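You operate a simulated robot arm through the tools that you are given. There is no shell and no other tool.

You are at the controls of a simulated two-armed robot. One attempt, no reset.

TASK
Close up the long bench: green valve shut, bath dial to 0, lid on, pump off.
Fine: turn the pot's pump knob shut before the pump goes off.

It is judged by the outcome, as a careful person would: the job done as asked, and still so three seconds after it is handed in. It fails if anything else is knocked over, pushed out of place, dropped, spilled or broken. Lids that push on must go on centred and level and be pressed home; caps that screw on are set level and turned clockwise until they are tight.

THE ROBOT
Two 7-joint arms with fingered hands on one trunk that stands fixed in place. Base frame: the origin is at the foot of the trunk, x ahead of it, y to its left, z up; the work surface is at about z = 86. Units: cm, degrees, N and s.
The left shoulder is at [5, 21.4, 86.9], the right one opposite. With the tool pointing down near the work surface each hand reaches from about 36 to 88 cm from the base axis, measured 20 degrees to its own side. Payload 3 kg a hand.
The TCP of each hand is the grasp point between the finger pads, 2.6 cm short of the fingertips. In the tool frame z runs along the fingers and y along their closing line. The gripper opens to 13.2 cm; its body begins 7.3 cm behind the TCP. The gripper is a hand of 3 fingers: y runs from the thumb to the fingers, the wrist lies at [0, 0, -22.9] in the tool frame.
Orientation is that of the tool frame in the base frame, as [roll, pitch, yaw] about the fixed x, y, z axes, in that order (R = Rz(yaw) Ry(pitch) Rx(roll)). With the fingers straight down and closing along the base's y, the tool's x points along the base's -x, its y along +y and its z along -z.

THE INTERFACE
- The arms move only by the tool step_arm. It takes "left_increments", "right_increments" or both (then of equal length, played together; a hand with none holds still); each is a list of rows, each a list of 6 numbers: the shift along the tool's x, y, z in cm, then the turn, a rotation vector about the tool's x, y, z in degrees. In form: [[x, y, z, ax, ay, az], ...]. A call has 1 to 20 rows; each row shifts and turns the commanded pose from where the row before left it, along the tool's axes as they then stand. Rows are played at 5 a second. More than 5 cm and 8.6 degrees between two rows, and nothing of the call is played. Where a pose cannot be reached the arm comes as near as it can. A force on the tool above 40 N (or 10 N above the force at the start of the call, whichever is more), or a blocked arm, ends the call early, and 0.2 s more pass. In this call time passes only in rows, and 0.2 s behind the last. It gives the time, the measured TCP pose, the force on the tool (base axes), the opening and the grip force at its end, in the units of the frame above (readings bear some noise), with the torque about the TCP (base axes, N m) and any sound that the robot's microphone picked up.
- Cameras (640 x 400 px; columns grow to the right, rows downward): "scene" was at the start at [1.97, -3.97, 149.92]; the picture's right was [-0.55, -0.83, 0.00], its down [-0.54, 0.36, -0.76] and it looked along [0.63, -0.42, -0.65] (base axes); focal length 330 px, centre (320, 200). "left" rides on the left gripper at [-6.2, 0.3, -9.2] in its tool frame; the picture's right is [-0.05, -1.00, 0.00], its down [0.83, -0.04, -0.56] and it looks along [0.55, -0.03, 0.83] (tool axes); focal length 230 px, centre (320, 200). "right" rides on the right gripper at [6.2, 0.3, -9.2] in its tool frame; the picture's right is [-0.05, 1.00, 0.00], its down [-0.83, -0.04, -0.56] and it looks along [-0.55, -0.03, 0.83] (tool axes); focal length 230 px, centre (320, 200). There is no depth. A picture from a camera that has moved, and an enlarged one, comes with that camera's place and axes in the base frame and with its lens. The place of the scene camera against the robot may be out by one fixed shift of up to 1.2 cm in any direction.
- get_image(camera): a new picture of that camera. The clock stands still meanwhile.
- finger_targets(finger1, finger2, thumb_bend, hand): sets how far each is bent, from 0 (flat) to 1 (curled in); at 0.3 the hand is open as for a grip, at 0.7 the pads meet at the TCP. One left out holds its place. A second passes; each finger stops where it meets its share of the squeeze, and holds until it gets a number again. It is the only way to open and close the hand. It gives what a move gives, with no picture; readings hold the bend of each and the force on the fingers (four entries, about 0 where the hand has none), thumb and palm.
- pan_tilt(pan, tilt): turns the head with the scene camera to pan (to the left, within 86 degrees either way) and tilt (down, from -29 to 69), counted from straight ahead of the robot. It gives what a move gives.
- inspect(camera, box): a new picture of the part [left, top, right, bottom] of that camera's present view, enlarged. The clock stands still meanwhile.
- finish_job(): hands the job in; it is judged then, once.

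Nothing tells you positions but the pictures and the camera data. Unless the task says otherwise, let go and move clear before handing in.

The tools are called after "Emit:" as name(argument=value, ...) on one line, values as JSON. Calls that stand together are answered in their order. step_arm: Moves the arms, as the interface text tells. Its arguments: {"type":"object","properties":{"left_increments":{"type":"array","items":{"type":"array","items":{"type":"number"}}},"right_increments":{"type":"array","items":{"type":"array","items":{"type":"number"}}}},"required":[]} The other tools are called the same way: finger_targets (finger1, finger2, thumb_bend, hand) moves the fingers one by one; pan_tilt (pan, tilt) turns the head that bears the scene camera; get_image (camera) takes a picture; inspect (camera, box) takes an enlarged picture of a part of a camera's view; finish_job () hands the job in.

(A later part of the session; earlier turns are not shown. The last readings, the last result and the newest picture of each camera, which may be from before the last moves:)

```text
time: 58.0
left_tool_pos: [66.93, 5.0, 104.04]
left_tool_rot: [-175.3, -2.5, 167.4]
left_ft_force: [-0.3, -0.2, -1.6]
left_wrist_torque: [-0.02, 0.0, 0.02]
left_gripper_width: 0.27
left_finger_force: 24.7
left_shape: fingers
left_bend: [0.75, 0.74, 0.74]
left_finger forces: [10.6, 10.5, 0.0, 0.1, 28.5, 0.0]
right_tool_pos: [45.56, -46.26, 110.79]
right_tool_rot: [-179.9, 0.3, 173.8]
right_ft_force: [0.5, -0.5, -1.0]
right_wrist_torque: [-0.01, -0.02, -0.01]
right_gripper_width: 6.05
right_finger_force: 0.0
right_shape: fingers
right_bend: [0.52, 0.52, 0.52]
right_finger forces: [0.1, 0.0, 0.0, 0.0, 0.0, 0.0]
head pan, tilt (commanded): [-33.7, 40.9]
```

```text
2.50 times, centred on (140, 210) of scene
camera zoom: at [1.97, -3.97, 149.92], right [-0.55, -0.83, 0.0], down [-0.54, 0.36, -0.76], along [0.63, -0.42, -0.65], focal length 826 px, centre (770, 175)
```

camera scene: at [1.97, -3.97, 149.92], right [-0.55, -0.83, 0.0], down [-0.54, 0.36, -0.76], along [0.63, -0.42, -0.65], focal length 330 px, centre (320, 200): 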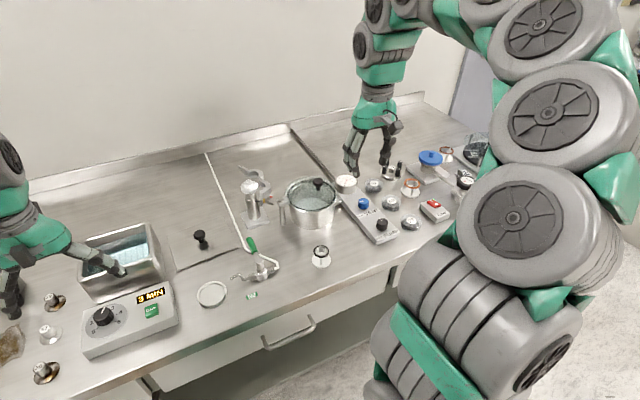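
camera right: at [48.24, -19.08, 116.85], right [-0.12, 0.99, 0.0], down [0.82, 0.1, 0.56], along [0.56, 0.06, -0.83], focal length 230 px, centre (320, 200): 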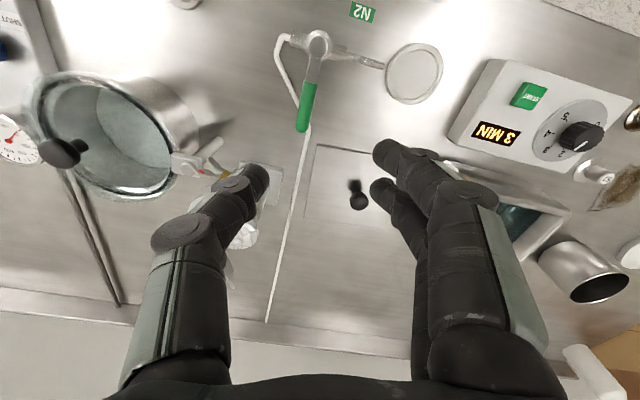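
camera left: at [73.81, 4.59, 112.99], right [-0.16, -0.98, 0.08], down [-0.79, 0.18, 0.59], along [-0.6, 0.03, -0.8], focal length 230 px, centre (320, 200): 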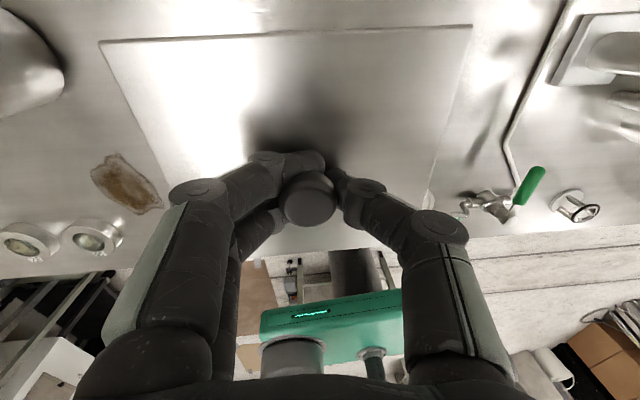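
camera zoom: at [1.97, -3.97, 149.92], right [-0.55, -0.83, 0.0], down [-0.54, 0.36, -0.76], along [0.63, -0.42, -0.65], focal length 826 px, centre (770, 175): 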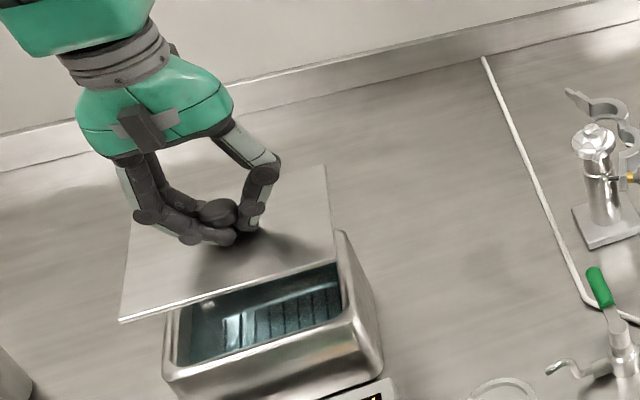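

The lid now looks square over the bath. I'll zoom in to check level and centring against the rim.

Emit:
inspect(camera="scene", box=[80, 180, 190, 290])

Emit:
inspect(camera="left", box=[80, 0, 500, 270])

Emit:
inspect(camera="left", box=[230, 130, 460, 290])

```text
3.64 times, centred on (135, 235) of scene
camera zoom: at [1.97, -3.97, 149.92], right [-0.55, -0.83, 0.0], down [-0.54, 0.36, -0.76], along [0.63, -0.42, -0.65], focal length 1201 px, centre (993, 73)
```

zoom: 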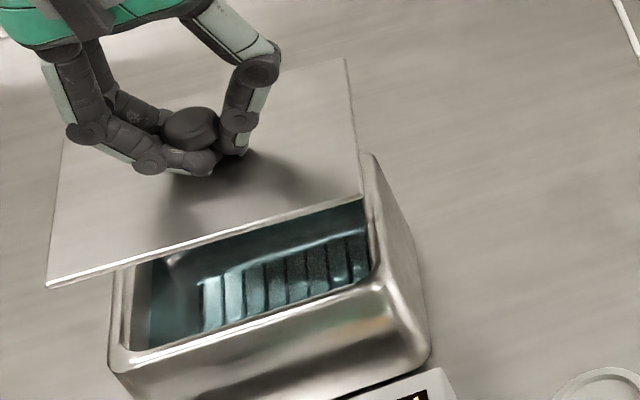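

```text
1.48 times, centred on (290, 135) of left
camera zoom: at [73.81, 4.59, 112.99], right [-0.16, -0.98, 0.08], down [-0.79, 0.18, 0.59], along [-0.6, 0.03, -0.8], focal length 341 px, centre (364, 296)
```

zoom: 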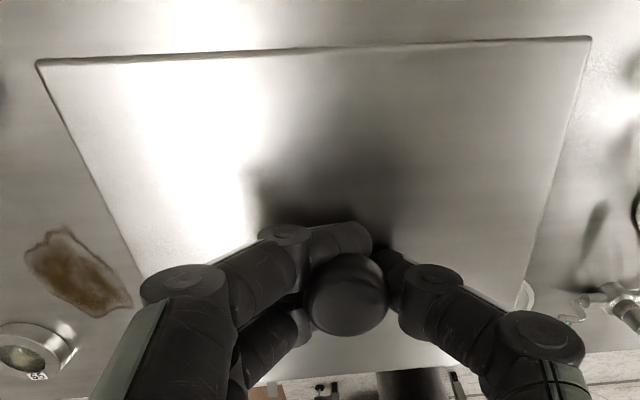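

```text
2.50 times, centred on (345, 210) of left
camera zoom: at [73.81, 4.59, 112.99], right [-0.16, -0.98, 0.08], down [-0.79, 0.18, 0.59], along [-0.6, 0.03, -0.8], focal length 575 px, centre (258, 175)
```

zoom: 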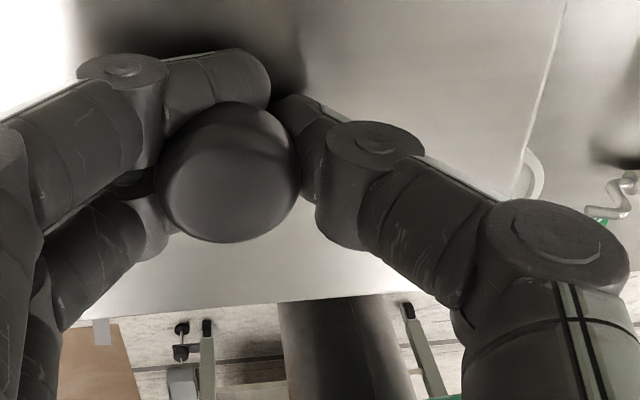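

Both cameras agree that the lid is square to within half a degree and still about 1.3° high on the left. I'll trim that, shift 0.25 cm back, and lower to about 1.5 cm above the rim to compare edges.

Emit:
step_arm(left_increments=[[-0.24, 0.05, -0.02, 1.3, 0, 0], [-0.087, 0.209, 1.988, 0, 0, 0], [-0.087, 0.209, 1.988, 0, 0, 0], [0, 0, 0, 0, 0, 0]])

Emit:
inspect(camera="scene", box=[70, 180, 200, 310])

Emit:
get_image(camera="left")

Emit:
get_image(camera="right")

```text
time: 59.0
left_tool_pos: [67.33, 4.84, 100.09]
left_tool_rot: [-174.0, -2.6, 167.4]
left_ft_force: [-0.6, 0.5, -1.8]
left_wrist_torque: [-0.01, 0.01, -0.04]
left_gripper_width: 0.26
left_finger_force: 24.2
left_shape: fingers
left_bend: [0.75, 0.74, 0.74]
left_finger forces: [10.6, 10.5, 0.1, 0.0, 28.5, 0.0]
right_tool_pos: [45.59, -46.26, 110.65]
right_tool_rot: [-179.9, 0.3, 173.8]
right_ft_force: [-0.7, 0.3, -0.3]
right_wrist_torque: [0.02, 0.01, -0.01]
right_gripper_width: 6.03
right_finger_force: 0.0
right_shape: fingers
right_bend: [0.52, 0.52, 0.52]
right_finger forces: [0.0, 0.0, 0.0, 0.0, 0.0, 0.0]
head pan, tilt (commanded): [-33.7, 40.9]
```

```text
3.08 times, centred on (135, 245) of scene
camera zoom: at [1.97, -3.97, 149.92], right [-0.55, -0.83, 0.0], down [-0.54, 0.36, -0.76], along [0.63, -0.42, -0.65], focal length 1017 px, centre (889, 62)
```

zoom: 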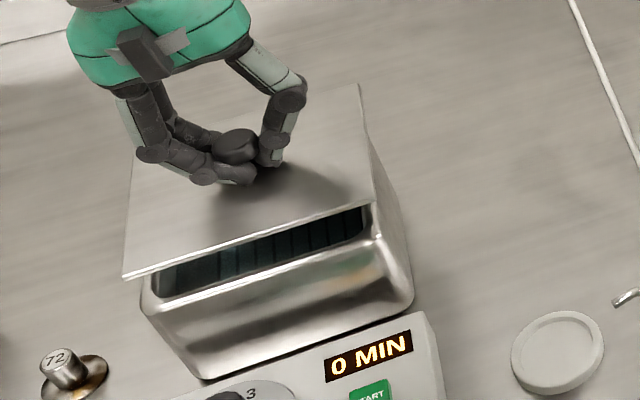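

```text
taken
camera left: at [74.18, 4.73, 109.1], right [-0.16, -0.98, 0.1], down [-0.78, 0.19, 0.59], along [-0.6, 0.02, -0.8], focal length 230 px, centre (320, 200)
```

left: 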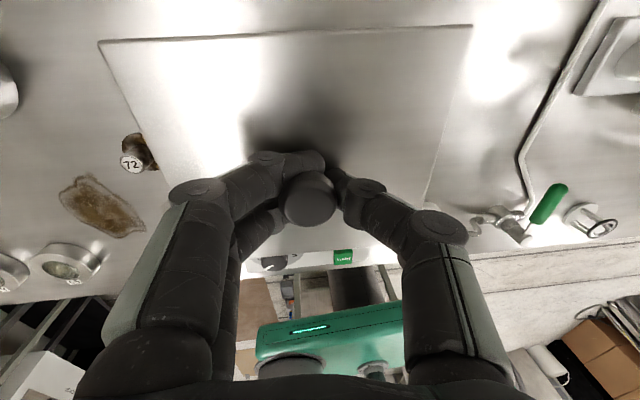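

```text
taken
camera right: at [39.45, -45.28, 119.89], right [0.16, 0.99, 0.0], down [0.82, -0.13, 0.56], along [0.55, -0.09, -0.83], focal length 230 px, centre (320, 200)
```

right: 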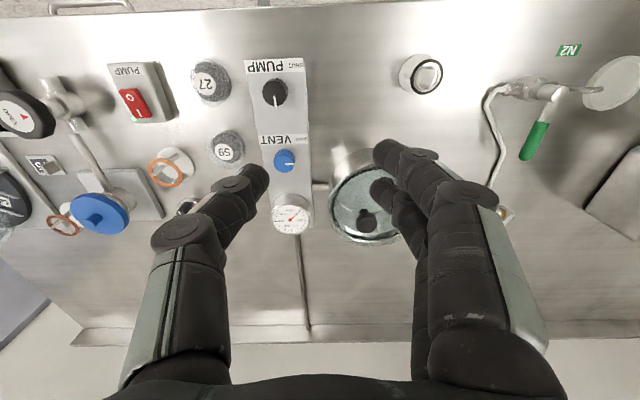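

From this angle I can't separate height from fore-aft offset, so I'll lower in small steps until the lid just touches the rim. Then the edges can be compared directly.

Emit:
step_arm(left_increments=[[-0.022, 0.052, 0.5, 0, 0, 0], [-0.022, 0.052, 0.5, 0, 0, 0], [0, 0, 0, 0, 0, 0]])

Emit:
inspect(camera="scene", box=[80, 200, 180, 290])

```text
time: 59.8
left_tool_pos: [67.55, 4.79, 99.26]
left_tool_rot: [-174.0, -2.7, 167.4]
left_ft_force: [0.2, -0.5, -1.1]
left_wrist_torque: [-0.01, 0.05, 0.01]
left_gripper_width: 0.26
left_finger_force: 25.3
left_shape: fingers
left_bend: [0.75, 0.74, 0.74]
left_finger forces: [10.7, 10.6, 0.1, 0.1, 28.3, 0.1]
right_tool_pos: [45.7, -46.36, 110.73]
right_tool_rot: [-179.9, 0.3, 173.8]
right_ft_force: [0.0, -1.1, -0.3]
right_wrist_torque: [-0.02, -0.02, -0.01]
right_gripper_width: 6.08
right_finger_force: 0.1
right_shape: fingers
right_bend: [0.52, 0.52, 0.52]
right_finger forces: [0.1, 0.0, 0.0, 0.0, 0.0, 0.1]
head pan, tilt (commanded): [-33.7, 40.9]
```

```text
4.44 times, centred on (130, 245) of scene
camera zoom: at [1.97, -3.97, 149.92], right [-0.55, -0.83, 0.0], down [-0.54, 0.36, -0.76], along [0.63, -0.42, -0.65], focal length 1468 px, centre (1164, 0)
```

zoom: 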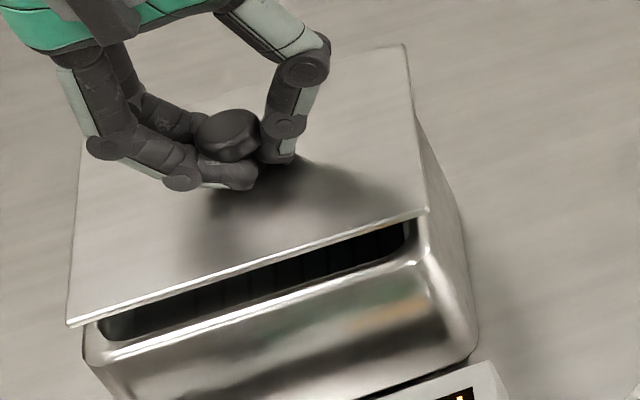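

No contact yet. I'll keep lowering in small steps.

Emit:
step_arm(left_increments=[[-0.013, 0.031, 0.3, 0, 0, 0], [-0.013, 0.031, 0.3, 0, 0, 0], [0, 0, 0, 0, 0, 0]])

Emit:
inspect(camera="scene", box=[80, 200, 180, 290])

```text
time: 60.6
left_tool_pos: [67.41, 4.84, 98.57]
left_tool_rot: [-174.1, -2.4, 167.4]
left_ft_force: [-0.3, -0.3, -0.8]
left_wrist_torque: [0.0, 0.0, -0.04]
left_gripper_width: 0.3
left_finger_force: 24.6
left_shape: fingers
left_bend: [0.75, 0.74, 0.74]
left_finger forces: [10.6, 10.6, 0.0, 0.0, 28.4, 0.0]
right_tool_pos: [45.56, -46.31, 110.74]
right_tool_rot: [-179.9, 0.2, 173.8]
right_ft_force: [0.1, -0.1, -0.1]
right_wrist_torque: [0.02, -0.04, -0.02]
right_gripper_width: 6.04
right_finger_force: 0.0
right_shape: fingers
right_bend: [0.52, 0.52, 0.52]
right_finger forces: [0.1, 0.1, 0.0, 0.0, 0.0, 0.0]
head pan, tilt (commanded): [-33.7, 40.9]
```

```text
4.44 times, centred on (130, 245) of scene
camera zoom: at [1.97, -3.97, 149.92], right [-0.55, -0.83, 0.0], down [-0.54, 0.36, -0.76], along [0.63, -0.42, -0.65], focal length 1468 px, centre (1164, 0)
```

zoom: 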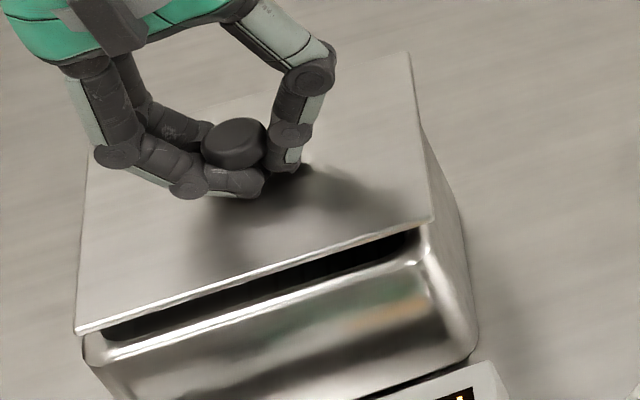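

Still free. Continuing down gently.

Emit:
step_arm(left_increments=[[-0.011, 0.026, 0.25, 0, 0, 0], [-0.011, 0.026, 0.25, 0, 0, 0], [0, 0, 0, 0, 0, 0]])

Emit:
inspect(camera="scene", box=[80, 200, 180, 290])

```text
time: 61.4
left_tool_pos: [67.46, 4.87, 98.1]
left_tool_rot: [-174.0, -2.6, 167.4]
left_ft_force: [-0.5, 0.0, -1.0]
left_wrist_torque: [-0.01, 0.01, 0.0]
left_gripper_width: 0.27
left_finger_force: 24.6
left_shape: fingers
left_bend: [0.75, 0.74, 0.74]
left_finger forces: [10.7, 10.4, 0.0, 0.0, 28.5, 0.0]
right_tool_pos: [45.57, -46.32, 110.8]
right_tool_rot: [-179.9, 0.3, 173.8]
right_ft_force: [-0.5, 0.2, -0.1]
right_wrist_torque: [0.0, 0.02, 0.02]
right_gripper_width: 6.03
right_finger_force: 0.0
right_shape: fingers
right_bend: [0.52, 0.52, 0.52]
right_finger forces: [0.0, 0.0, 0.0, 0.0, 0.0, 0.1]
head pan, tilt (commanded): [-33.7, 40.9]
```

```text
4.44 times, centred on (130, 245) of scene
camera zoom: at [1.97, -3.97, 149.92], right [-0.55, -0.83, 0.0], down [-0.54, 0.36, -0.76], along [0.63, -0.42, -0.65], focal length 1468 px, centre (1164, 0)
```

zoom: 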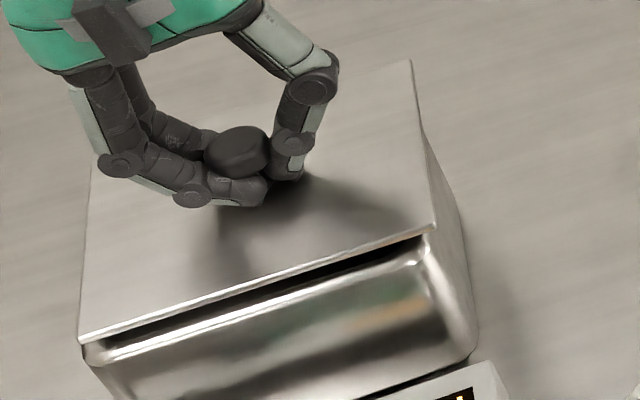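

Still no contact force. Two more small steps.

Emit:
step_arm(left_increments=[[-0.011, 0.026, 0.25, 0, 0, 0], [-0.011, 0.026, 0.25, 0, 0, 0], [0, 0, 0, 0, 0, 0]])

Emit:
inspect(camera="scene", box=[80, 200, 180, 290])

```text
time: 62.2
left_tool_pos: [67.44, 4.93, 97.62]
left_tool_rot: [-174.1, -2.5, 167.4]
left_ft_force: [0.4, 0.2, -1.4]
left_wrist_torque: [0.01, -0.01, 0.01]
left_gripper_width: 0.28
left_finger_force: 25.3
left_shape: fingers
left_bend: [0.76, 0.74, 0.74]
left_finger forces: [10.8, 10.5, 0.0, 0.0, 28.5, 0.0]
right_tool_pos: [45.55, -46.26, 110.77]
right_tool_rot: [-179.8, 0.2, 173.8]
right_ft_force: [0.2, 0.2, 0.5]
right_wrist_torque: [-0.01, -0.03, 0.01]
right_gripper_width: 6.06
right_finger_force: 0.1
right_shape: fingers
right_bend: [0.52, 0.52, 0.52]
right_finger forces: [0.1, 0.0, 0.1, 0.0, 0.0, 0.0]
head pan, tilt (commanded): [-33.7, 40.9]
```

```text
4.44 times, centred on (130, 245) of scene
camera zoom: at [1.97, -3.97, 149.92], right [-0.55, -0.83, 0.0], down [-0.54, 0.36, -0.76], along [0.63, -0.42, -0.65], focal length 1468 px, centre (1164, 0)
```

zoom: 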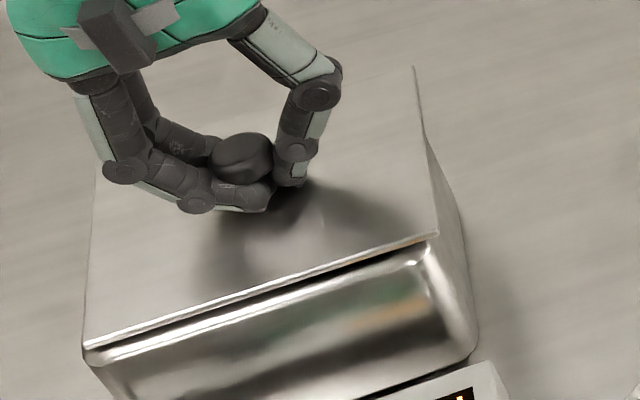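

The front-left corner now lines up with the rim corner, still without contact. Continuing.

Emit:
step_arm(left_increments=[[-0.011, 0.026, 0.25, 0, 0, 0], [-0.009, 0.021, 0.2, 0, 0, 0], [0, 0, 0, 0, 0, 0]])

Emit:
inspect(camera="scene", box=[80, 200, 180, 290])

Emit:
get_image(camera="left")

```text
time: 63.0
left_tool_pos: [67.35, 4.84, 97.15]
left_tool_rot: [-173.8, -2.5, 167.3]
left_ft_force: [-3.5, -7.4, 22.4]
left_wrist_torque: [-0.49, -0.02, -0.05]
left_gripper_width: 0.01
left_finger_force: 32.4
left_shape: fingers
left_bend: [0.76, 0.75, 0.78]
left_finger forces: [8.0, 9.6, 0.0, 0.0, 48.4, 0.1]
right_tool_pos: [45.61, -46.37, 110.78]
right_tool_rot: [-179.9, 0.3, 173.7]
right_ft_force: [-0.6, -0.5, -0.6]
right_wrist_torque: [-0.05, -0.01, 0.02]
right_gripper_width: 6.04
right_finger_force: 0.0
right_shape: fingers
right_bend: [0.52, 0.52, 0.52]
right_finger forces: [0.1, 0.0, 0.1, 0.1, 0.0, 0.1]
head pan, tilt (commanded): [-33.7, 40.9]
```

```text
4.44 times, centred on (130, 245) of scene
camera zoom: at [1.93, -3.99, 149.92], right [-0.55, -0.83, 0.0], down [-0.54, 0.36, -0.76], along [0.63, -0.42, -0.65], focal length 1468 px, centre (1164, 0)
```

zoom: 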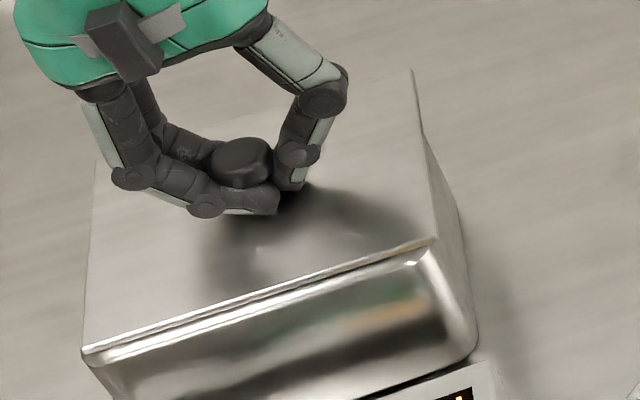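

```text
taken
camera left: at [74.18, 4.64, 106.16], right [-0.16, -0.98, 0.1], down [-0.78, 0.19, 0.59], along [-0.6, 0.02, -0.8], focal length 230 px, centre (320, 200)
```

left: 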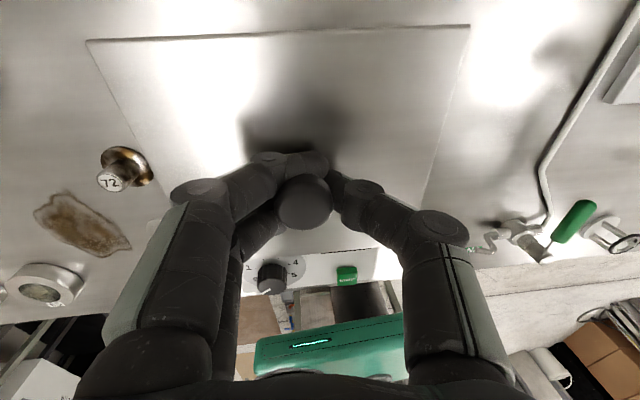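

The lid touched the rim (22 N, right side first). Against the rim edges it sits about 0.6 cm too far back and a touch right, so I'll lift slightly, shift forward and left, turn 1°, and look again.

Emit:
step_arm(left_increments=[[0.02, -0.05, -0.5, 0, 0, 0], [0.02, -0.04, -0.4, 0, 0, 0], [0.3, 0.03, 0, 0, 0, -0.5], [0.3, 0.03, 0, 0, 0, -0.5], [0, 0, 0, 0, 0, 0]])

Emit:
inspect(camera="scene", box=[80, 200, 180, 290])

```text
time: 64.2
left_tool_pos: [66.71, 5.01, 98.09]
left_tool_rot: [-173.9, -2.7, 168.4]
left_ft_force: [0.8, 0.0, -1.1]
left_wrist_torque: [-0.03, -0.01, 0.04]
left_gripper_width: 0.0
left_finger_force: 25.5
left_shape: fingers
left_bend: [0.76, 0.75, 0.76]
left_finger forces: [9.5, 8.6, 0.0, 0.0, 32.4, 0.0]
right_tool_pos: [45.58, -46.34, 110.82]
right_tool_rot: [-179.9, 0.4, 173.8]
right_ft_force: [0.6, 0.9, -0.2]
right_wrist_torque: [0.01, -0.01, -0.04]
right_gripper_width: 6.05
right_finger_force: 0.0
right_shape: fingers
right_bend: [0.52, 0.52, 0.52]
right_finger forces: [0.1, 0.0, 0.1, 0.0, 0.0, 0.1]
head pan, tilt (commanded): [-33.7, 40.9]
```

```text
4.44 times, centred on (130, 245) of scene
camera zoom: at [1.97, -3.97, 149.92], right [-0.55, -0.83, 0.0], down [-0.54, 0.36, -0.76], along [0.63, -0.42, -0.65], focal length 1468 px, centre (1164, 0)
```

zoom: 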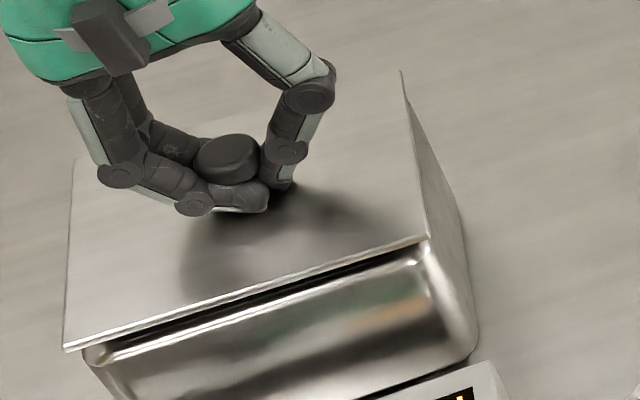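

Projected straight down, the lid should now land centred within about 2 mm. I'll lower it onto the rim in small steps.

Emit:
step_arm(left_increments=[[-0.013, -0.05, 0.3, 0, 0, 0], [-0.013, -0.02, 0.3, 0, 0, 0], [-0.009, 0.02, 0.2, 0, 0, 0], [0, 0, 0, 0, 0, 0]])

Emit:
inspect(camera="scene", box=[80, 200, 180, 290])

```text
time: 65.2
left_tool_pos: [66.92, 4.92, 97.33]
left_tool_rot: [-174.0, -2.6, 168.4]
left_ft_force: [-2.5, -0.6, 3.4]
left_wrist_torque: [-0.36, -0.04, -0.05]
left_gripper_width: 0.01
left_finger_force: 30.6
left_shape: fingers
left_bend: [0.76, 0.75, 0.77]
left_finger forces: [11.3, 12.1, 0.1, 0.0, 36.3, 0.1]
right_tool_pos: [45.54, -46.24, 110.76]
right_tool_rot: [-179.9, 0.4, 173.8]
right_ft_force: [1.0, -0.1, 0.0]
right_wrist_torque: [0.03, 0.01, 0.01]
right_gripper_width: 6.03
right_finger_force: 0.0
right_shape: fingers
right_bend: [0.52, 0.52, 0.52]
right_finger forces: [0.0, 0.1, 0.0, 0.0, 0.0, 0.0]
head pan, tilt (commanded): [-33.7, 40.9]
```

```text
4.44 times, centred on (130, 245) of scene
camera zoom: at [1.96, -3.97, 149.92], right [-0.55, -0.83, 0.0], down [-0.54, 0.36, -0.76], along [0.63, -0.42, -0.65], focal length 1468 px, centre (1164, 0)
```

zoom: 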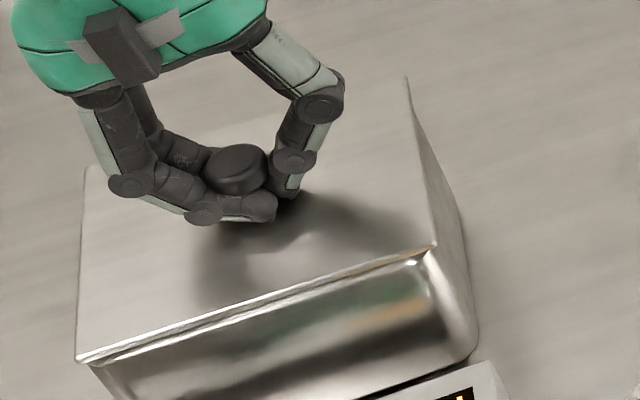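

Light contact now, and the lid overhangs evenly left and right. I'll check the front and other edges from the hand camera before letting go.

Emit:
inspect(camera="left", box=[220, 200, 400, 310])

Emit:
inspect(camera="left", box=[60, 10, 500, 260])

Emit:
inspect(camera="scene", box=[90, 235, 170, 285])

```text
3.56 times, centred on (310, 255) of left
camera zoom: at [73.72, 4.9, 106.23], right [-0.14, -0.98, 0.1], down [-0.78, 0.18, 0.59], along [-0.6, 0.01, -0.8], focal length 818 px, centre (356, 4)
```

zoom: 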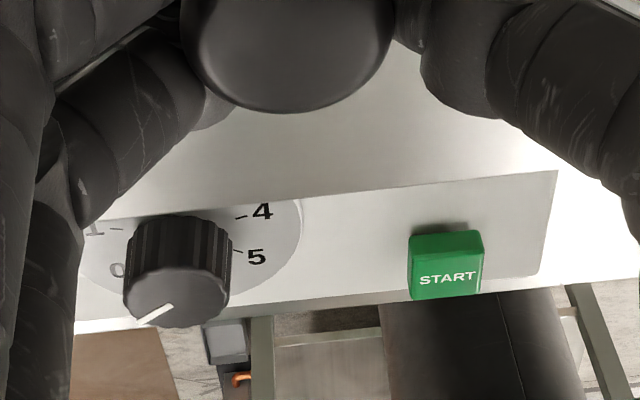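

```text
1.45 times, centred on (280, 135) of left
camera zoom: at [73.72, 4.9, 106.23], right [-0.14, -0.98, 0.1], down [-0.78, 0.18, 0.59], along [-0.6, 0.01, -0.8], focal length 335 px, centre (378, 294)
```

zoom: 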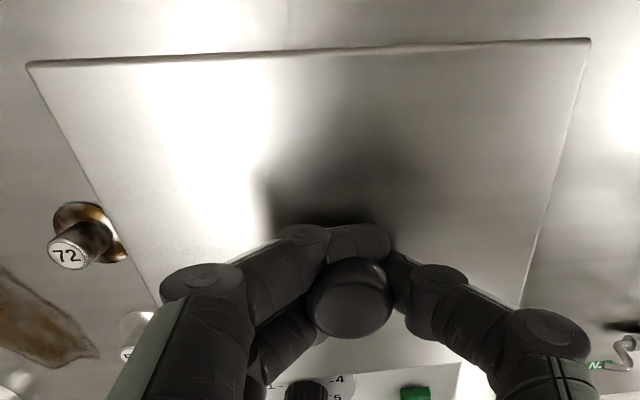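

```text
8.00 times, centred on (130, 260) of scene
camera zoom: at [1.96, -3.97, 149.92], right [-0.55, -0.83, 0.0], down [-0.54, 0.36, -0.76], along [0.63, -0.42, -0.65], focal length 2643 px, centre (1840, -280)
```

zoom: 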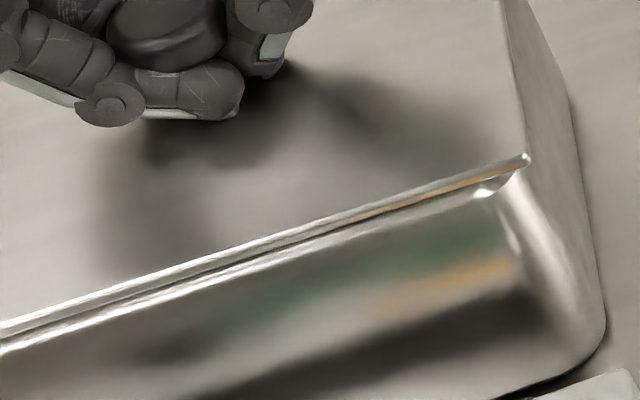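

The edges look well centred, with the front just covering the rim. I'll press lightly down and release the knob gradually.

Emit:
step_arm(left_increments=[[-0.007, 0.016, 0.15, 0, 0, 0], [0, 0, 0, 0, 0, 0]])

Emit:
finger_targets(hand="left", finger1=0.66, finger2=0.66, thumb_bend=0.66)

Emit:
inspect(camera="scene", box=[80, 200, 180, 290])

```text
time: 65.8
left_tool_pos: [66.81, 4.91, 97.18]
left_tool_rot: [-174.1, -2.7, 168.5]
left_ft_force: [-1.8, -0.4, 9.6]
left_wrist_torque: [-0.48, 0.02, -0.05]
left_gripper_width: 0.0
left_finger_force: 34.7
left_shape: fingers
left_bend: [0.76, 0.75, 0.78]
left_finger forces: [13.2, 17.3, 0.0, 0.0, 38.7, 0.1]
right_tool_pos: [45.56, -46.2, 110.88]
right_tool_rot: [-179.9, 0.3, 173.9]
right_ft_force: [-0.1, -0.3, 0.5]
right_wrist_torque: [0.01, -0.04, -0.01]
right_gripper_width: 6.07
right_finger_force: 0.1
right_shape: fingers
right_bend: [0.52, 0.52, 0.52]
right_finger forces: [0.1, 0.0, 0.0, 0.1, 0.0, 0.0]
head pan, tilt (commanded): [-33.7, 40.9]
```

```text
time: 66.6
left_tool_pos: [66.87, 4.91, 97.4]
left_tool_rot: [-174.0, -2.4, 168.4]
left_ft_force: [-3.7, 4.8, 22.9]
left_wrist_torque: [-0.59, 0.3, -0.04]
left_gripper_width: 0.1
left_finger_force: 46.1
left_shape: fingers
left_bend: [0.73, 0.72, 0.73]
left_finger forces: [31.7, 34.2, 0.0, 0.0, 26.6, 0.0]
right_tool_pos: [45.49, -46.36, 110.66]
right_tool_rot: [-179.9, 0.3, 173.7]
right_ft_force: [-0.3, -0.4, -0.3]
right_wrist_torque: [0.02, -0.02, 0.02]
right_gripper_width: 6.05
right_finger_force: 0.1
right_shape: fingers
right_bend: [0.52, 0.52, 0.52]
right_finger forces: [0.0, 0.0, 0.0, 0.1, 0.0, 0.1]
head pan, tilt (commanded): [-33.7, 40.9]
stopped (left hand): the force on the tool passed its limit at 41 N (the readings are from after the stop); the commanded pose is now the measured one
```

```text
4.44 times, centred on (130, 245) of scene
camera zoom: at [1.94, -3.96, 149.92], right [-0.55, -0.83, 0.0], down [-0.54, 0.36, -0.76], along [0.63, -0.42, -0.65], focal length 1468 px, centre (1164, 0)
```

zoom: 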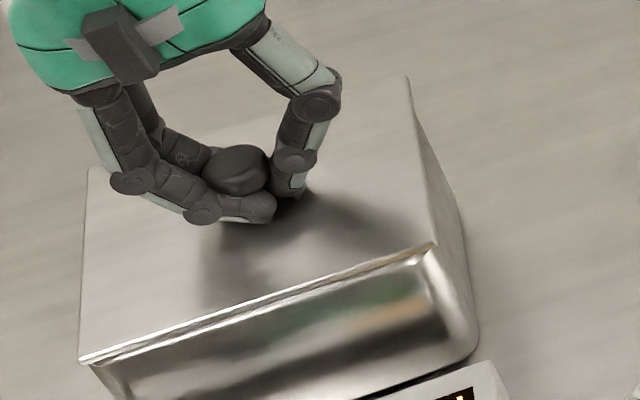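

Opening makes the fingertips extend onto the plate, pressing it down. I'll relieve that by rising a little as I open.

Emit:
step_arm(left_increments=[[0.01, -0.02, -0.25, 0, 0, 0], [0, 0, 0, 0, 0, 0]])

Emit:
finger_targets(hand="left", finger1=0.68, finger2=0.68, thumb_bend=0.68)

Emit:
inspect(camera="scene", box=[80, 200, 180, 290])

```text
time: 67.2
left_tool_pos: [66.95, 4.96, 97.51]
left_tool_rot: [-174.0, -2.5, 168.4]
left_ft_force: [1.5, 2.2, 10.2]
left_wrist_torque: [-0.71, -0.04, 0.0]
left_gripper_width: 0.23
left_finger_force: 41.1
left_shape: fingers
left_bend: [0.72, 0.72, 0.71]
left_finger forces: [32.8, 34.5, 0.1, 0.0, 14.8, 0.0]
right_tool_pos: [45.58, -46.33, 110.78]
right_tool_rot: [-179.8, 0.3, 173.8]
right_ft_force: [0.3, 0.2, -0.2]
right_wrist_torque: [0.05, 0.0, -0.01]
right_gripper_width: 6.04
right_finger_force: 0.0
right_shape: fingers
right_bend: [0.52, 0.52, 0.52]
right_finger forces: [0.1, 0.1, 0.0, 0.0, 0.0, 0.1]
head pan, tilt (commanded): [-33.7, 40.9]
```

```text
time: 68.2
left_tool_pos: [66.98, 4.92, 97.46]
left_tool_rot: [-174.0, -2.5, 168.3]
left_ft_force: [0.4, 3.3, 9.5]
left_wrist_torque: [-0.67, -0.07, 0.01]
left_gripper_width: 0.21
left_finger_force: 40.9
left_shape: fingers
left_bend: [0.72, 0.71, 0.72]
left_finger forces: [32.5, 33.3, 0.0, 0.0, 15.6, 0.0]
right_tool_pos: [45.56, -46.23, 110.79]
right_tool_rot: [-179.9, 0.3, 173.8]
right_ft_force: [-0.1, -0.7, 0.8]
right_wrist_torque: [0.04, -0.02, 0.01]
right_gripper_width: 6.04
right_finger_force: 0.1
right_shape: fingers
right_bend: [0.52, 0.52, 0.52]
right_finger forces: [0.0, 0.1, 0.0, 0.0, 0.0, 0.0]
head pan, tilt (commanded): [-33.7, 40.9]
```

```text
4.44 times, centred on (130, 245) of scene
camera zoom: at [1.96, -3.96, 149.92], right [-0.55, -0.83, 0.0], down [-0.54, 0.36, -0.76], along [0.63, -0.42, -0.65], focal length 1468 px, centre (1164, 0)
```

zoom: 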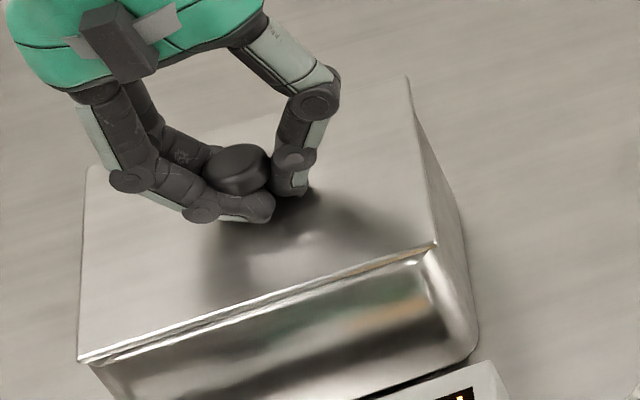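

The finger side of the tilted hand is pressing on the plate and the tips are wedged. I'll bring the hand back toward upright in small steps while easing up.

Emit:
step_arm(left_increments=[[0, 0, -0.1, -2, -1, 0], [0, 0, -0.1, -2, -1, 0], [0, 0, 0, 0, 0, 0]])

Emit:
finger_targets(hand="left", finger1=0.68, finger2=0.68, thumb_bend=0.68)

Emit:
inspect(camera="scene", box=[80, 200, 180, 290])

```text
time: 69.0
left_tool_pos: [66.91, 4.82, 97.87]
left_tool_rot: [-178.0, -0.4, 168.5]
left_ft_force: [-3.2, -2.6, 13.6]
left_wrist_torque: [-1.02, 0.66, -0.15]
left_gripper_width: 0.24
left_finger_force: 55.9
left_shape: fingers
left_bend: [0.72, 0.72, 0.73]
left_finger forces: [45.6, 40.4, 0.0, 0.0, 25.3, 0.0]
right_tool_pos: [45.56, -46.21, 110.83]
right_tool_rot: [-179.9, 0.2, 173.8]
right_ft_force: [-0.9, -0.2, -1.1]
right_wrist_torque: [-0.03, -0.03, -0.02]
right_gripper_width: 6.06
right_finger_force: 0.1
right_shape: fingers
right_bend: [0.52, 0.52, 0.52]
right_finger forces: [0.0, 0.1, 0.0, 0.0, 0.1, 0.1]
head pan, tilt (commanded): [-33.7, 40.9]
```

```text
time: 70.0
left_tool_pos: [67.04, 4.77, 97.71]
left_tool_rot: [-178.1, -0.6, 168.6]
left_ft_force: [-1.1, -3.5, 13.7]
left_wrist_torque: [-1.05, 0.49, -0.07]
left_gripper_width: 0.26
left_finger_force: 56.4
left_shape: fingers
left_bend: [0.72, 0.72, 0.73]
left_finger forces: [45.9, 41.1, 0.0, 0.0, 25.8, 0.0]
right_tool_pos: [45.56, -46.38, 110.65]
right_tool_rot: [-179.9, 0.3, 173.8]
right_ft_force: [-0.1, -0.1, -0.6]
right_wrist_torque: [-0.01, -0.04, 0.04]
right_gripper_width: 6.04
right_finger_force: 0.0
right_shape: fingers
right_bend: [0.52, 0.52, 0.52]
right_finger forces: [0.0, 0.0, 0.1, 0.1, 0.0, 0.0]
head pan, tilt (commanded): [-33.7, 40.9]
```

```text
4.44 times, centred on (130, 245) of scene
camera zoom: at [1.95, -3.98, 149.92], right [-0.55, -0.83, 0.0], down [-0.54, 0.36, -0.76], along [0.63, -0.42, -0.65], focal length 1468 px, centre (1164, 0)
```

zoom: 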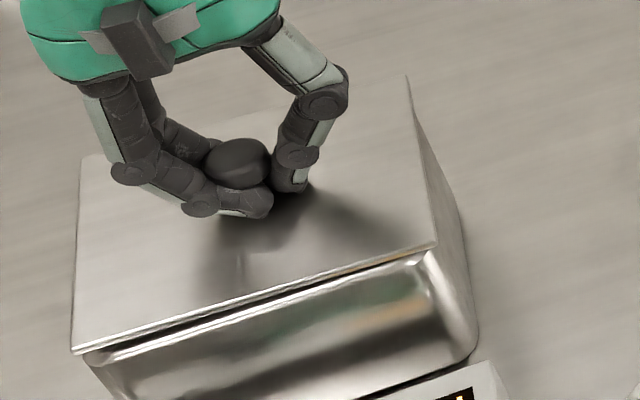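

The lid tilts along with the hand because the fingertips are wedged under its knob head. I'll return the hand to the angle where the lid lay flat, then open only the thumb, which has the most clearance.

Emit:
step_arm(left_increments=[[0, 0, 0.08, 2, 1, 0], [0, 0, 0.08, 2, 1, 0], [0, 0, 0, 0, 0, 0]])

Emit:
finger_targets(hand="left", thumb_bend=0.6)

Emit:
inspect(camera="scene", box=[80, 200, 180, 290])

Emit:
inspect(camera="left", box=[220, 130, 420, 270])

```text
time: 70.8
left_tool_pos: [66.94, 4.97, 97.65]
left_tool_rot: [-174.0, -2.7, 168.5]
left_ft_force: [0.6, 3.9, 7.9]
left_wrist_torque: [-0.57, -0.31, 0.17]
left_gripper_width: 0.24
left_finger_force: 40.4
left_shape: fingers
left_bend: [0.72, 0.71, 0.71]
left_finger forces: [33.1, 37.0, 0.0, 0.0, 10.9, 0.1]
right_tool_pos: [45.56, -46.28, 110.81]
right_tool_rot: [-179.9, 0.3, 173.8]
right_ft_force: [0.7, -0.4, -0.9]
right_wrist_torque: [-0.04, -0.02, 0.0]
right_gripper_width: 6.07
right_finger_force: 0.1
right_shape: fingers
right_bend: [0.52, 0.52, 0.52]
right_finger forces: [0.0, 0.0, 0.1, 0.1, 0.0, 0.0]
head pan, tilt (commanded): [-33.7, 40.9]
```

```text
time: 71.8
left_tool_pos: [66.94, 4.99, 97.55]
left_tool_rot: [-174.0, -2.4, 168.4]
left_ft_force: [-0.1, 4.3, 11.3]
left_wrist_torque: [-0.72, -0.17, 0.06]
left_gripper_width: 0.34
left_finger_force: 42.7
left_shape: fingers
left_bend: [0.72, 0.71, 0.68]
left_finger forces: [31.0, 34.0, 0.0, 0.1, 20.6, 0.1]
right_tool_pos: [45.54, -46.43, 110.79]
right_tool_rot: [-179.9, 0.3, 173.8]
right_ft_force: [0.1, 0.7, -0.2]
right_wrist_torque: [-0.02, 0.04, -0.01]
right_gripper_width: 6.03
right_finger_force: 0.1
right_shape: fingers
right_bend: [0.52, 0.52, 0.52]
right_finger forces: [0.0, 0.0, 0.1, 0.1, 0.0, 0.1]
head pan, tilt (commanded): [-33.7, 40.9]
```

```text
4.44 times, centred on (130, 245) of scene
camera zoom: at [1.95, -3.96, 149.92], right [-0.55, -0.83, 0.0], down [-0.54, 0.36, -0.76], along [0.63, -0.42, -0.65], focal length 1468 px, centre (1164, 0)
```

zoom: 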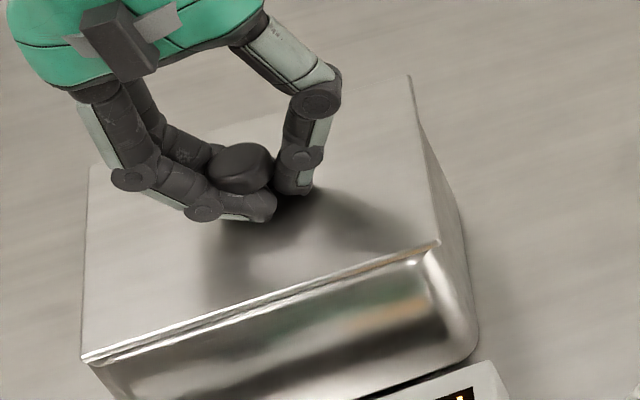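

```text
2.86 times, centred on (320, 200) of left
camera zoom: at [73.74, 4.9, 106.57], right [-0.14, -0.98, 0.1], down [-0.79, 0.18, 0.59], along [-0.6, 0.01, -0.8], focal length 657 px, centre (320, 200)
```

zoom: 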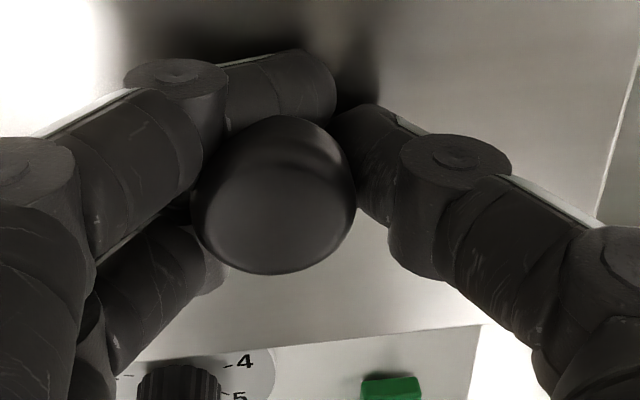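

The tips seem jammed between plate and knob head because the hand is still bearing down. I'll relax the fingers back to their carrying bend, take the load off by rising slightly, then open the thumb alone.

Emit:
finger_targets(hand="left", finger1=0.74, finger2=0.74, thumb_bend=0.7)

Emit:
step_arm(left_increments=[[0.005, -0.01, -0.12, 0, 0, 0], [0, 0, 0, 0, 0, 0]])

Emit:
inspect(camera="scene", box=[80, 200, 180, 290])

```text
time: 72.8
left_tool_pos: [66.77, 4.79, 97.53]
left_tool_rot: [-174.0, -2.5, 168.4]
left_ft_force: [-1.0, 1.0, 4.4]
left_wrist_torque: [-0.4, -0.05, 0.07]
left_gripper_width: 0.23
left_finger_force: 27.5
left_shape: fingers
left_bend: [0.73, 0.72, 0.72]
left_finger forces: [18.2, 18.6, 0.0, 0.0, 18.1, 0.0]
right_tool_pos: [45.49, -46.28, 110.83]
right_tool_rot: [-179.9, 0.3, 173.8]
right_ft_force: [0.0, -0.2, -0.6]
right_wrist_torque: [-0.02, -0.01, 0.0]
right_gripper_width: 6.05
right_finger_force: 0.0
right_shape: fingers
right_bend: [0.52, 0.52, 0.52]
right_finger forces: [0.0, 0.1, 0.1, 0.1, 0.1, 0.0]
head pan, tilt (commanded): [-33.7, 40.9]
```

```text
time: 73.4
left_tool_pos: [66.85, 4.91, 97.66]
left_tool_rot: [-174.1, -2.6, 168.3]
left_ft_force: [1.0, 1.0, 2.6]
left_wrist_torque: [-0.28, -0.07, 0.07]
left_gripper_width: 0.23
left_finger_force: 23.6
left_shape: fingers
left_bend: [0.73, 0.73, 0.72]
left_finger forces: [15.9, 15.9, 0.0, 0.0, 15.6, 0.1]
right_tool_pos: [45.49, -46.39, 110.59]
right_tool_rot: [-179.8, 0.4, 173.7]
right_ft_force: [0.3, 0.8, 0.4]
right_wrist_torque: [0.01, 0.03, 0.0]
right_gripper_width: 6.04
right_finger_force: 0.0
right_shape: fingers
right_bend: [0.52, 0.52, 0.52]
right_finger forces: [0.1, 0.0, 0.0, 0.1, 0.0, 0.0]
head pan, tilt (commanded): [-33.7, 40.9]
```

```text
4.44 times, centred on (130, 245) of scene
camera zoom: at [1.97, -3.97, 149.92], right [-0.55, -0.83, 0.0], down [-0.54, 0.36, -0.76], along [0.63, -0.42, -0.65], focal length 1468 px, centre (1164, 0)
```

zoom: 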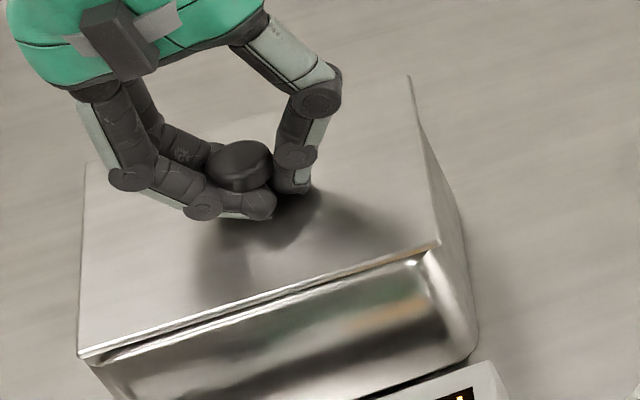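

The internal load has come down. I'll rise a bit more to unload fully and then open the thumb.

Emit:
step_arm(left_increments=[[0.007, -0.015, -0.15, 0, 0, 0], [0, 0, 0, 0, 0, 0]])

Emit:
finger_targets(hand="left", thumb_bend=0.64)

Emit:
inspect(camera="scene", box=[80, 200, 180, 290])

```text
time: 74.0
left_tool_pos: [66.88, 4.8, 97.85]
left_tool_rot: [-174.0, -2.5, 168.4]
left_ft_force: [-1.4, -1.1, 0.3]
left_wrist_torque: [-0.13, 0.03, -0.05]
left_gripper_width: 0.23
left_finger_force: 16.4
left_shape: fingers
left_bend: [0.73, 0.73, 0.72]
left_finger forces: [10.7, 7.9, 0.0, 0.0, 13.9, 0.0]
right_tool_pos: [45.6, -46.25, 110.79]
right_tool_rot: [-179.8, 0.3, 173.8]
right_ft_force: [-0.4, 0.1, 0.2]
right_wrist_torque: [-0.01, -0.01, 0.01]
right_gripper_width: 6.04
right_finger_force: 0.1
right_shape: fingers
right_bend: [0.52, 0.52, 0.52]
right_finger forces: [0.0, 0.0, 0.1, 0.0, 0.1, 0.0]
head pan, tilt (commanded): [-33.7, 40.9]
```

```text
time: 75.0
left_tool_pos: [67.02, 4.97, 97.85]
left_tool_rot: [-174.0, -2.5, 168.4]
left_ft_force: [0.7, 2.0, 4.4]
left_wrist_torque: [-0.31, 0.05, 0.03]
left_gripper_width: 0.29
left_finger_force: 18.4
left_shape: fingers
left_bend: [0.72, 0.73, 0.69]
left_finger forces: [10.1, 7.9, 0.0, 0.1, 19.3, 0.0]
right_tool_pos: [45.56, -46.29, 110.83]
right_tool_rot: [-179.9, 0.4, 173.8]
right_ft_force: [-0.3, -0.4, 0.1]
right_wrist_torque: [0.01, 0.0, 0.02]
right_gripper_width: 6.05
right_finger_force: 0.0
right_shape: fingers
right_bend: [0.52, 0.52, 0.52]
right_finger forces: [0.1, 0.1, 0.1, 0.0, 0.0, 0.1]
head pan, tilt (commanded): [-33.7, 40.9]
```

```text
4.44 times, centred on (130, 245) of scene
camera zoom: at [1.96, -3.97, 149.92], right [-0.55, -0.83, 0.0], down [-0.54, 0.36, -0.76], along [0.63, -0.42, -0.65], focal length 1468 px, centre (1164, 0)
```

zoom: 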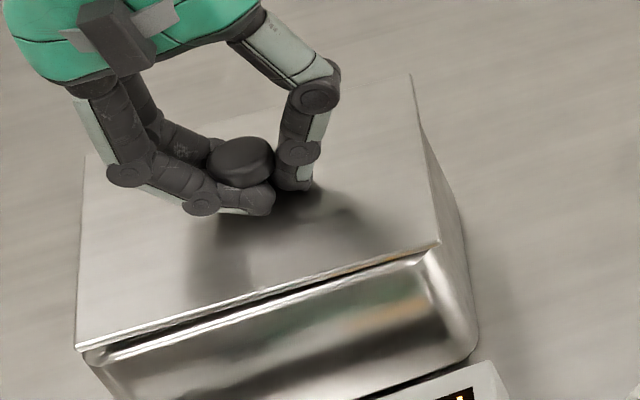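

While the rim supports the lid, the knob can't drop out of the wedge. I'll lift it about 0.7 cm clear so it can hang freely, then loosen all fingers together, which should also let it hang more level.

Emit:
step_arm(left_increments=[[0.015, -0.035, -0.35, 0, 0, 0], [0.015, -0.035, -0.35, 0, 0, 0], [0, 0, 0, 0, 0, 0]])

Emit:
finger_targets(hand="left", finger1=0.7, finger2=0.7, thumb_bend=0.7)

Emit:
inspect(camera="scene", box=[80, 200, 180, 290])

Emit:
get_image(camera="left")

```text
time: 75.8
left_tool_pos: [67.08, 4.97, 98.57]
left_tool_rot: [-174.0, -2.5, 168.4]
left_ft_force: [-0.5, -0.6, -1.0]
left_wrist_torque: [-0.06, 0.01, -0.01]
left_gripper_width: 0.87
left_finger_force: 3.6
left_shape: fingers
left_bend: [0.74, 0.73, 0.64]
left_finger forces: [3.1, 3.0, 0.0, 0.0, 0.7, 0.0]
right_tool_pos: [45.65, -46.25, 110.82]
right_tool_rot: [-179.9, 0.3, 173.8]
right_ft_force: [0.3, 0.4, 0.0]
right_wrist_torque: [-0.02, -0.02, 0.01]
right_gripper_width: 6.08
right_finger_force: 0.0
right_shape: fingers
right_bend: [0.52, 0.52, 0.52]
right_finger forces: [0.0, 0.1, 0.0, 0.0, 0.0, 0.0]
head pan, tilt (commanded): [-33.7, 40.9]
```

```text
time: 76.8
left_tool_pos: [66.95, 4.97, 98.55]
left_tool_rot: [-174.1, -2.4, 168.5]
left_ft_force: [-0.3, -1.2, -0.8]
left_wrist_torque: [-0.11, -0.01, -0.03]
left_gripper_width: 0.58
left_finger_force: 7.7
left_shape: fingers
left_bend: [0.71, 0.7, 0.69]
left_finger forces: [7.2, 6.8, 0.0, 0.0, 1.0, 0.0]
right_tool_pos: [45.47, -46.37, 110.83]
right_tool_rot: [-179.9, 0.3, 173.8]
right_ft_force: [-0.2, 1.2, -0.3]
right_wrist_torque: [0.0, 0.0, -0.01]
right_gripper_width: 6.04
right_finger_force: 0.0
right_shape: fingers
right_bend: [0.52, 0.52, 0.52]
right_finger forces: [0.1, 0.1, 0.0, 0.1, 0.1, 0.0]
head pan, tilt (commanded): [-33.7, 40.9]
```

```text
4.44 times, centred on (130, 245) of scene
camera zoom: at [1.97, -3.97, 149.92], right [-0.55, -0.83, 0.0], down [-0.54, 0.36, -0.76], along [0.63, -0.42, -0.65], focal length 1468 px, centre (1164, 0)
```

zoom: 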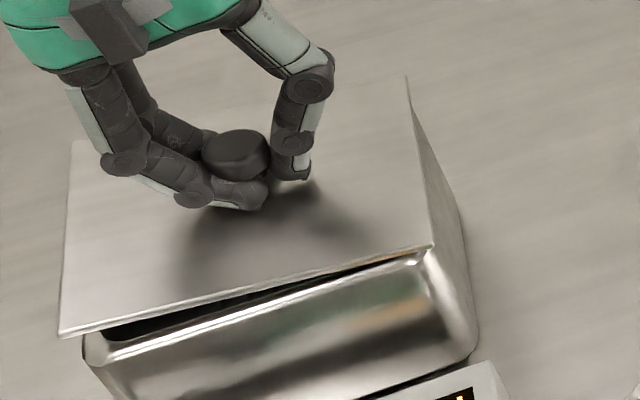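

```text
taken
camera left: at [73.81, 4.88, 107.52], right [-0.14, -0.98, 0.1], down [-0.79, 0.18, 0.59], along [-0.6, 0.01, -0.8], focal length 230 px, centre (320, 200)
```

left: 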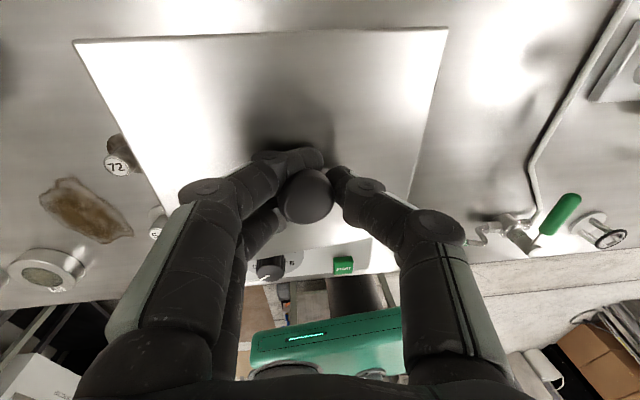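

Now only the two fingers carry the lid's left side and the thumb is nearly free. I'll open the thumb clear, then lower so the lid lies flat on the rim.

Emit:
finger_targets(hand="left", thumb_bend=0.56)

Emit:
step_arm(left_increments=[[-0.015, 0.035, 0.35, 0, 0, 0], [-0.015, 0.035, 0.35, 0, 0, 0], [0, 0, 0, 0, 0, 0]])

Emit:
inspect(camera="scene", box=[80, 200, 180, 290])

Emit:
inspect(camera="left", box=[220, 130, 420, 270])

```text
time: 77.8
left_tool_pos: [67.01, 5.03, 98.53]
left_tool_rot: [-174.0, -2.5, 168.4]
left_ft_force: [-0.1, 0.9, -0.3]
left_wrist_torque: [-0.12, 0.02, -0.04]
left_gripper_width: 2.49
left_finger_force: 6.2
left_shape: fingers
left_bend: [0.71, 0.7, 0.56]
left_finger forces: [6.7, 6.6, 0.1, 0.0, 0.0, 0.1]
right_tool_pos: [45.59, -46.32, 110.75]
right_tool_rot: [180.0, 0.4, 173.8]
right_ft_force: [-0.6, 0.2, 0.7]
right_wrist_torque: [0.0, -0.01, -0.01]
right_gripper_width: 6.06
right_finger_force: 0.1
right_shape: fingers
right_bend: [0.52, 0.52, 0.52]
right_finger forces: [0.0, 0.0, 0.0, 0.0, 0.1, 0.0]
head pan, tilt (commanded): [-33.7, 40.9]
```

```text
time: 78.6
left_tool_pos: [66.99, 4.97, 97.85]
left_tool_rot: [-174.0, -2.3, 168.4]
left_ft_force: [-2.1, 2.7, 20.0]
left_wrist_torque: [-1.3, 0.14, -0.05]
left_gripper_width: 2.48
left_finger_force: 28.2
left_shape: fingers
left_bend: [0.71, 0.7, 0.57]
left_finger forces: [15.3, 14.5, 0.0, 0.0, 26.9, 0.0]
right_tool_pos: [45.58, -46.34, 110.82]
right_tool_rot: [-179.9, 0.2, 173.8]
right_ft_force: [-0.3, 0.1, 0.1]
right_wrist_torque: [0.01, -0.03, 0.01]
right_gripper_width: 6.07
right_finger_force: 0.0
right_shape: fingers
right_bend: [0.52, 0.52, 0.52]
right_finger forces: [0.1, 0.1, 0.0, 0.0, 0.0, 0.0]
head pan, tilt (commanded): [-33.7, 40.9]
```

```text
4.44 times, centred on (130, 245) of scene
camera zoom: at [1.94, -3.96, 149.92], right [-0.55, -0.83, 0.0], down [-0.54, 0.36, -0.76], along [0.63, -0.42, -0.65], focal length 1468 px, centre (1164, 0)
```

zoom: 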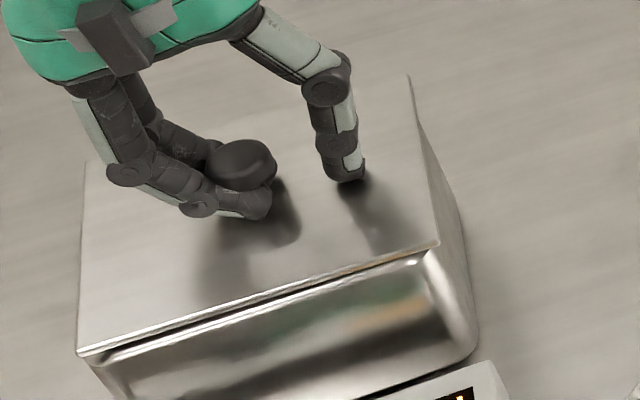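

```text
2.86 times, centred on (320, 200) of left
camera zoom: at [73.79, 4.94, 106.89], right [-0.14, -0.98, 0.1], down [-0.79, 0.18, 0.59], along [-0.6, 0.0, -0.8], focal length 657 px, centre (320, 200)
```

zoom: 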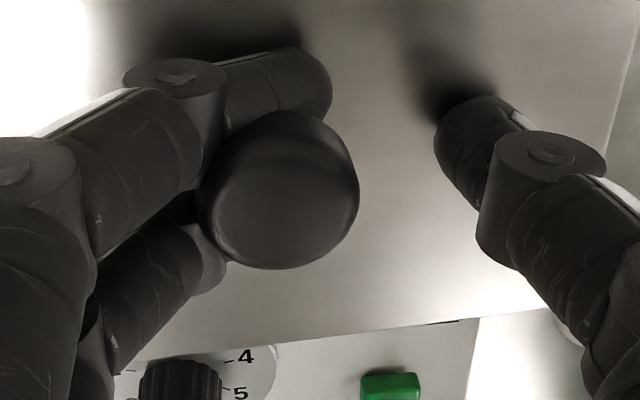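

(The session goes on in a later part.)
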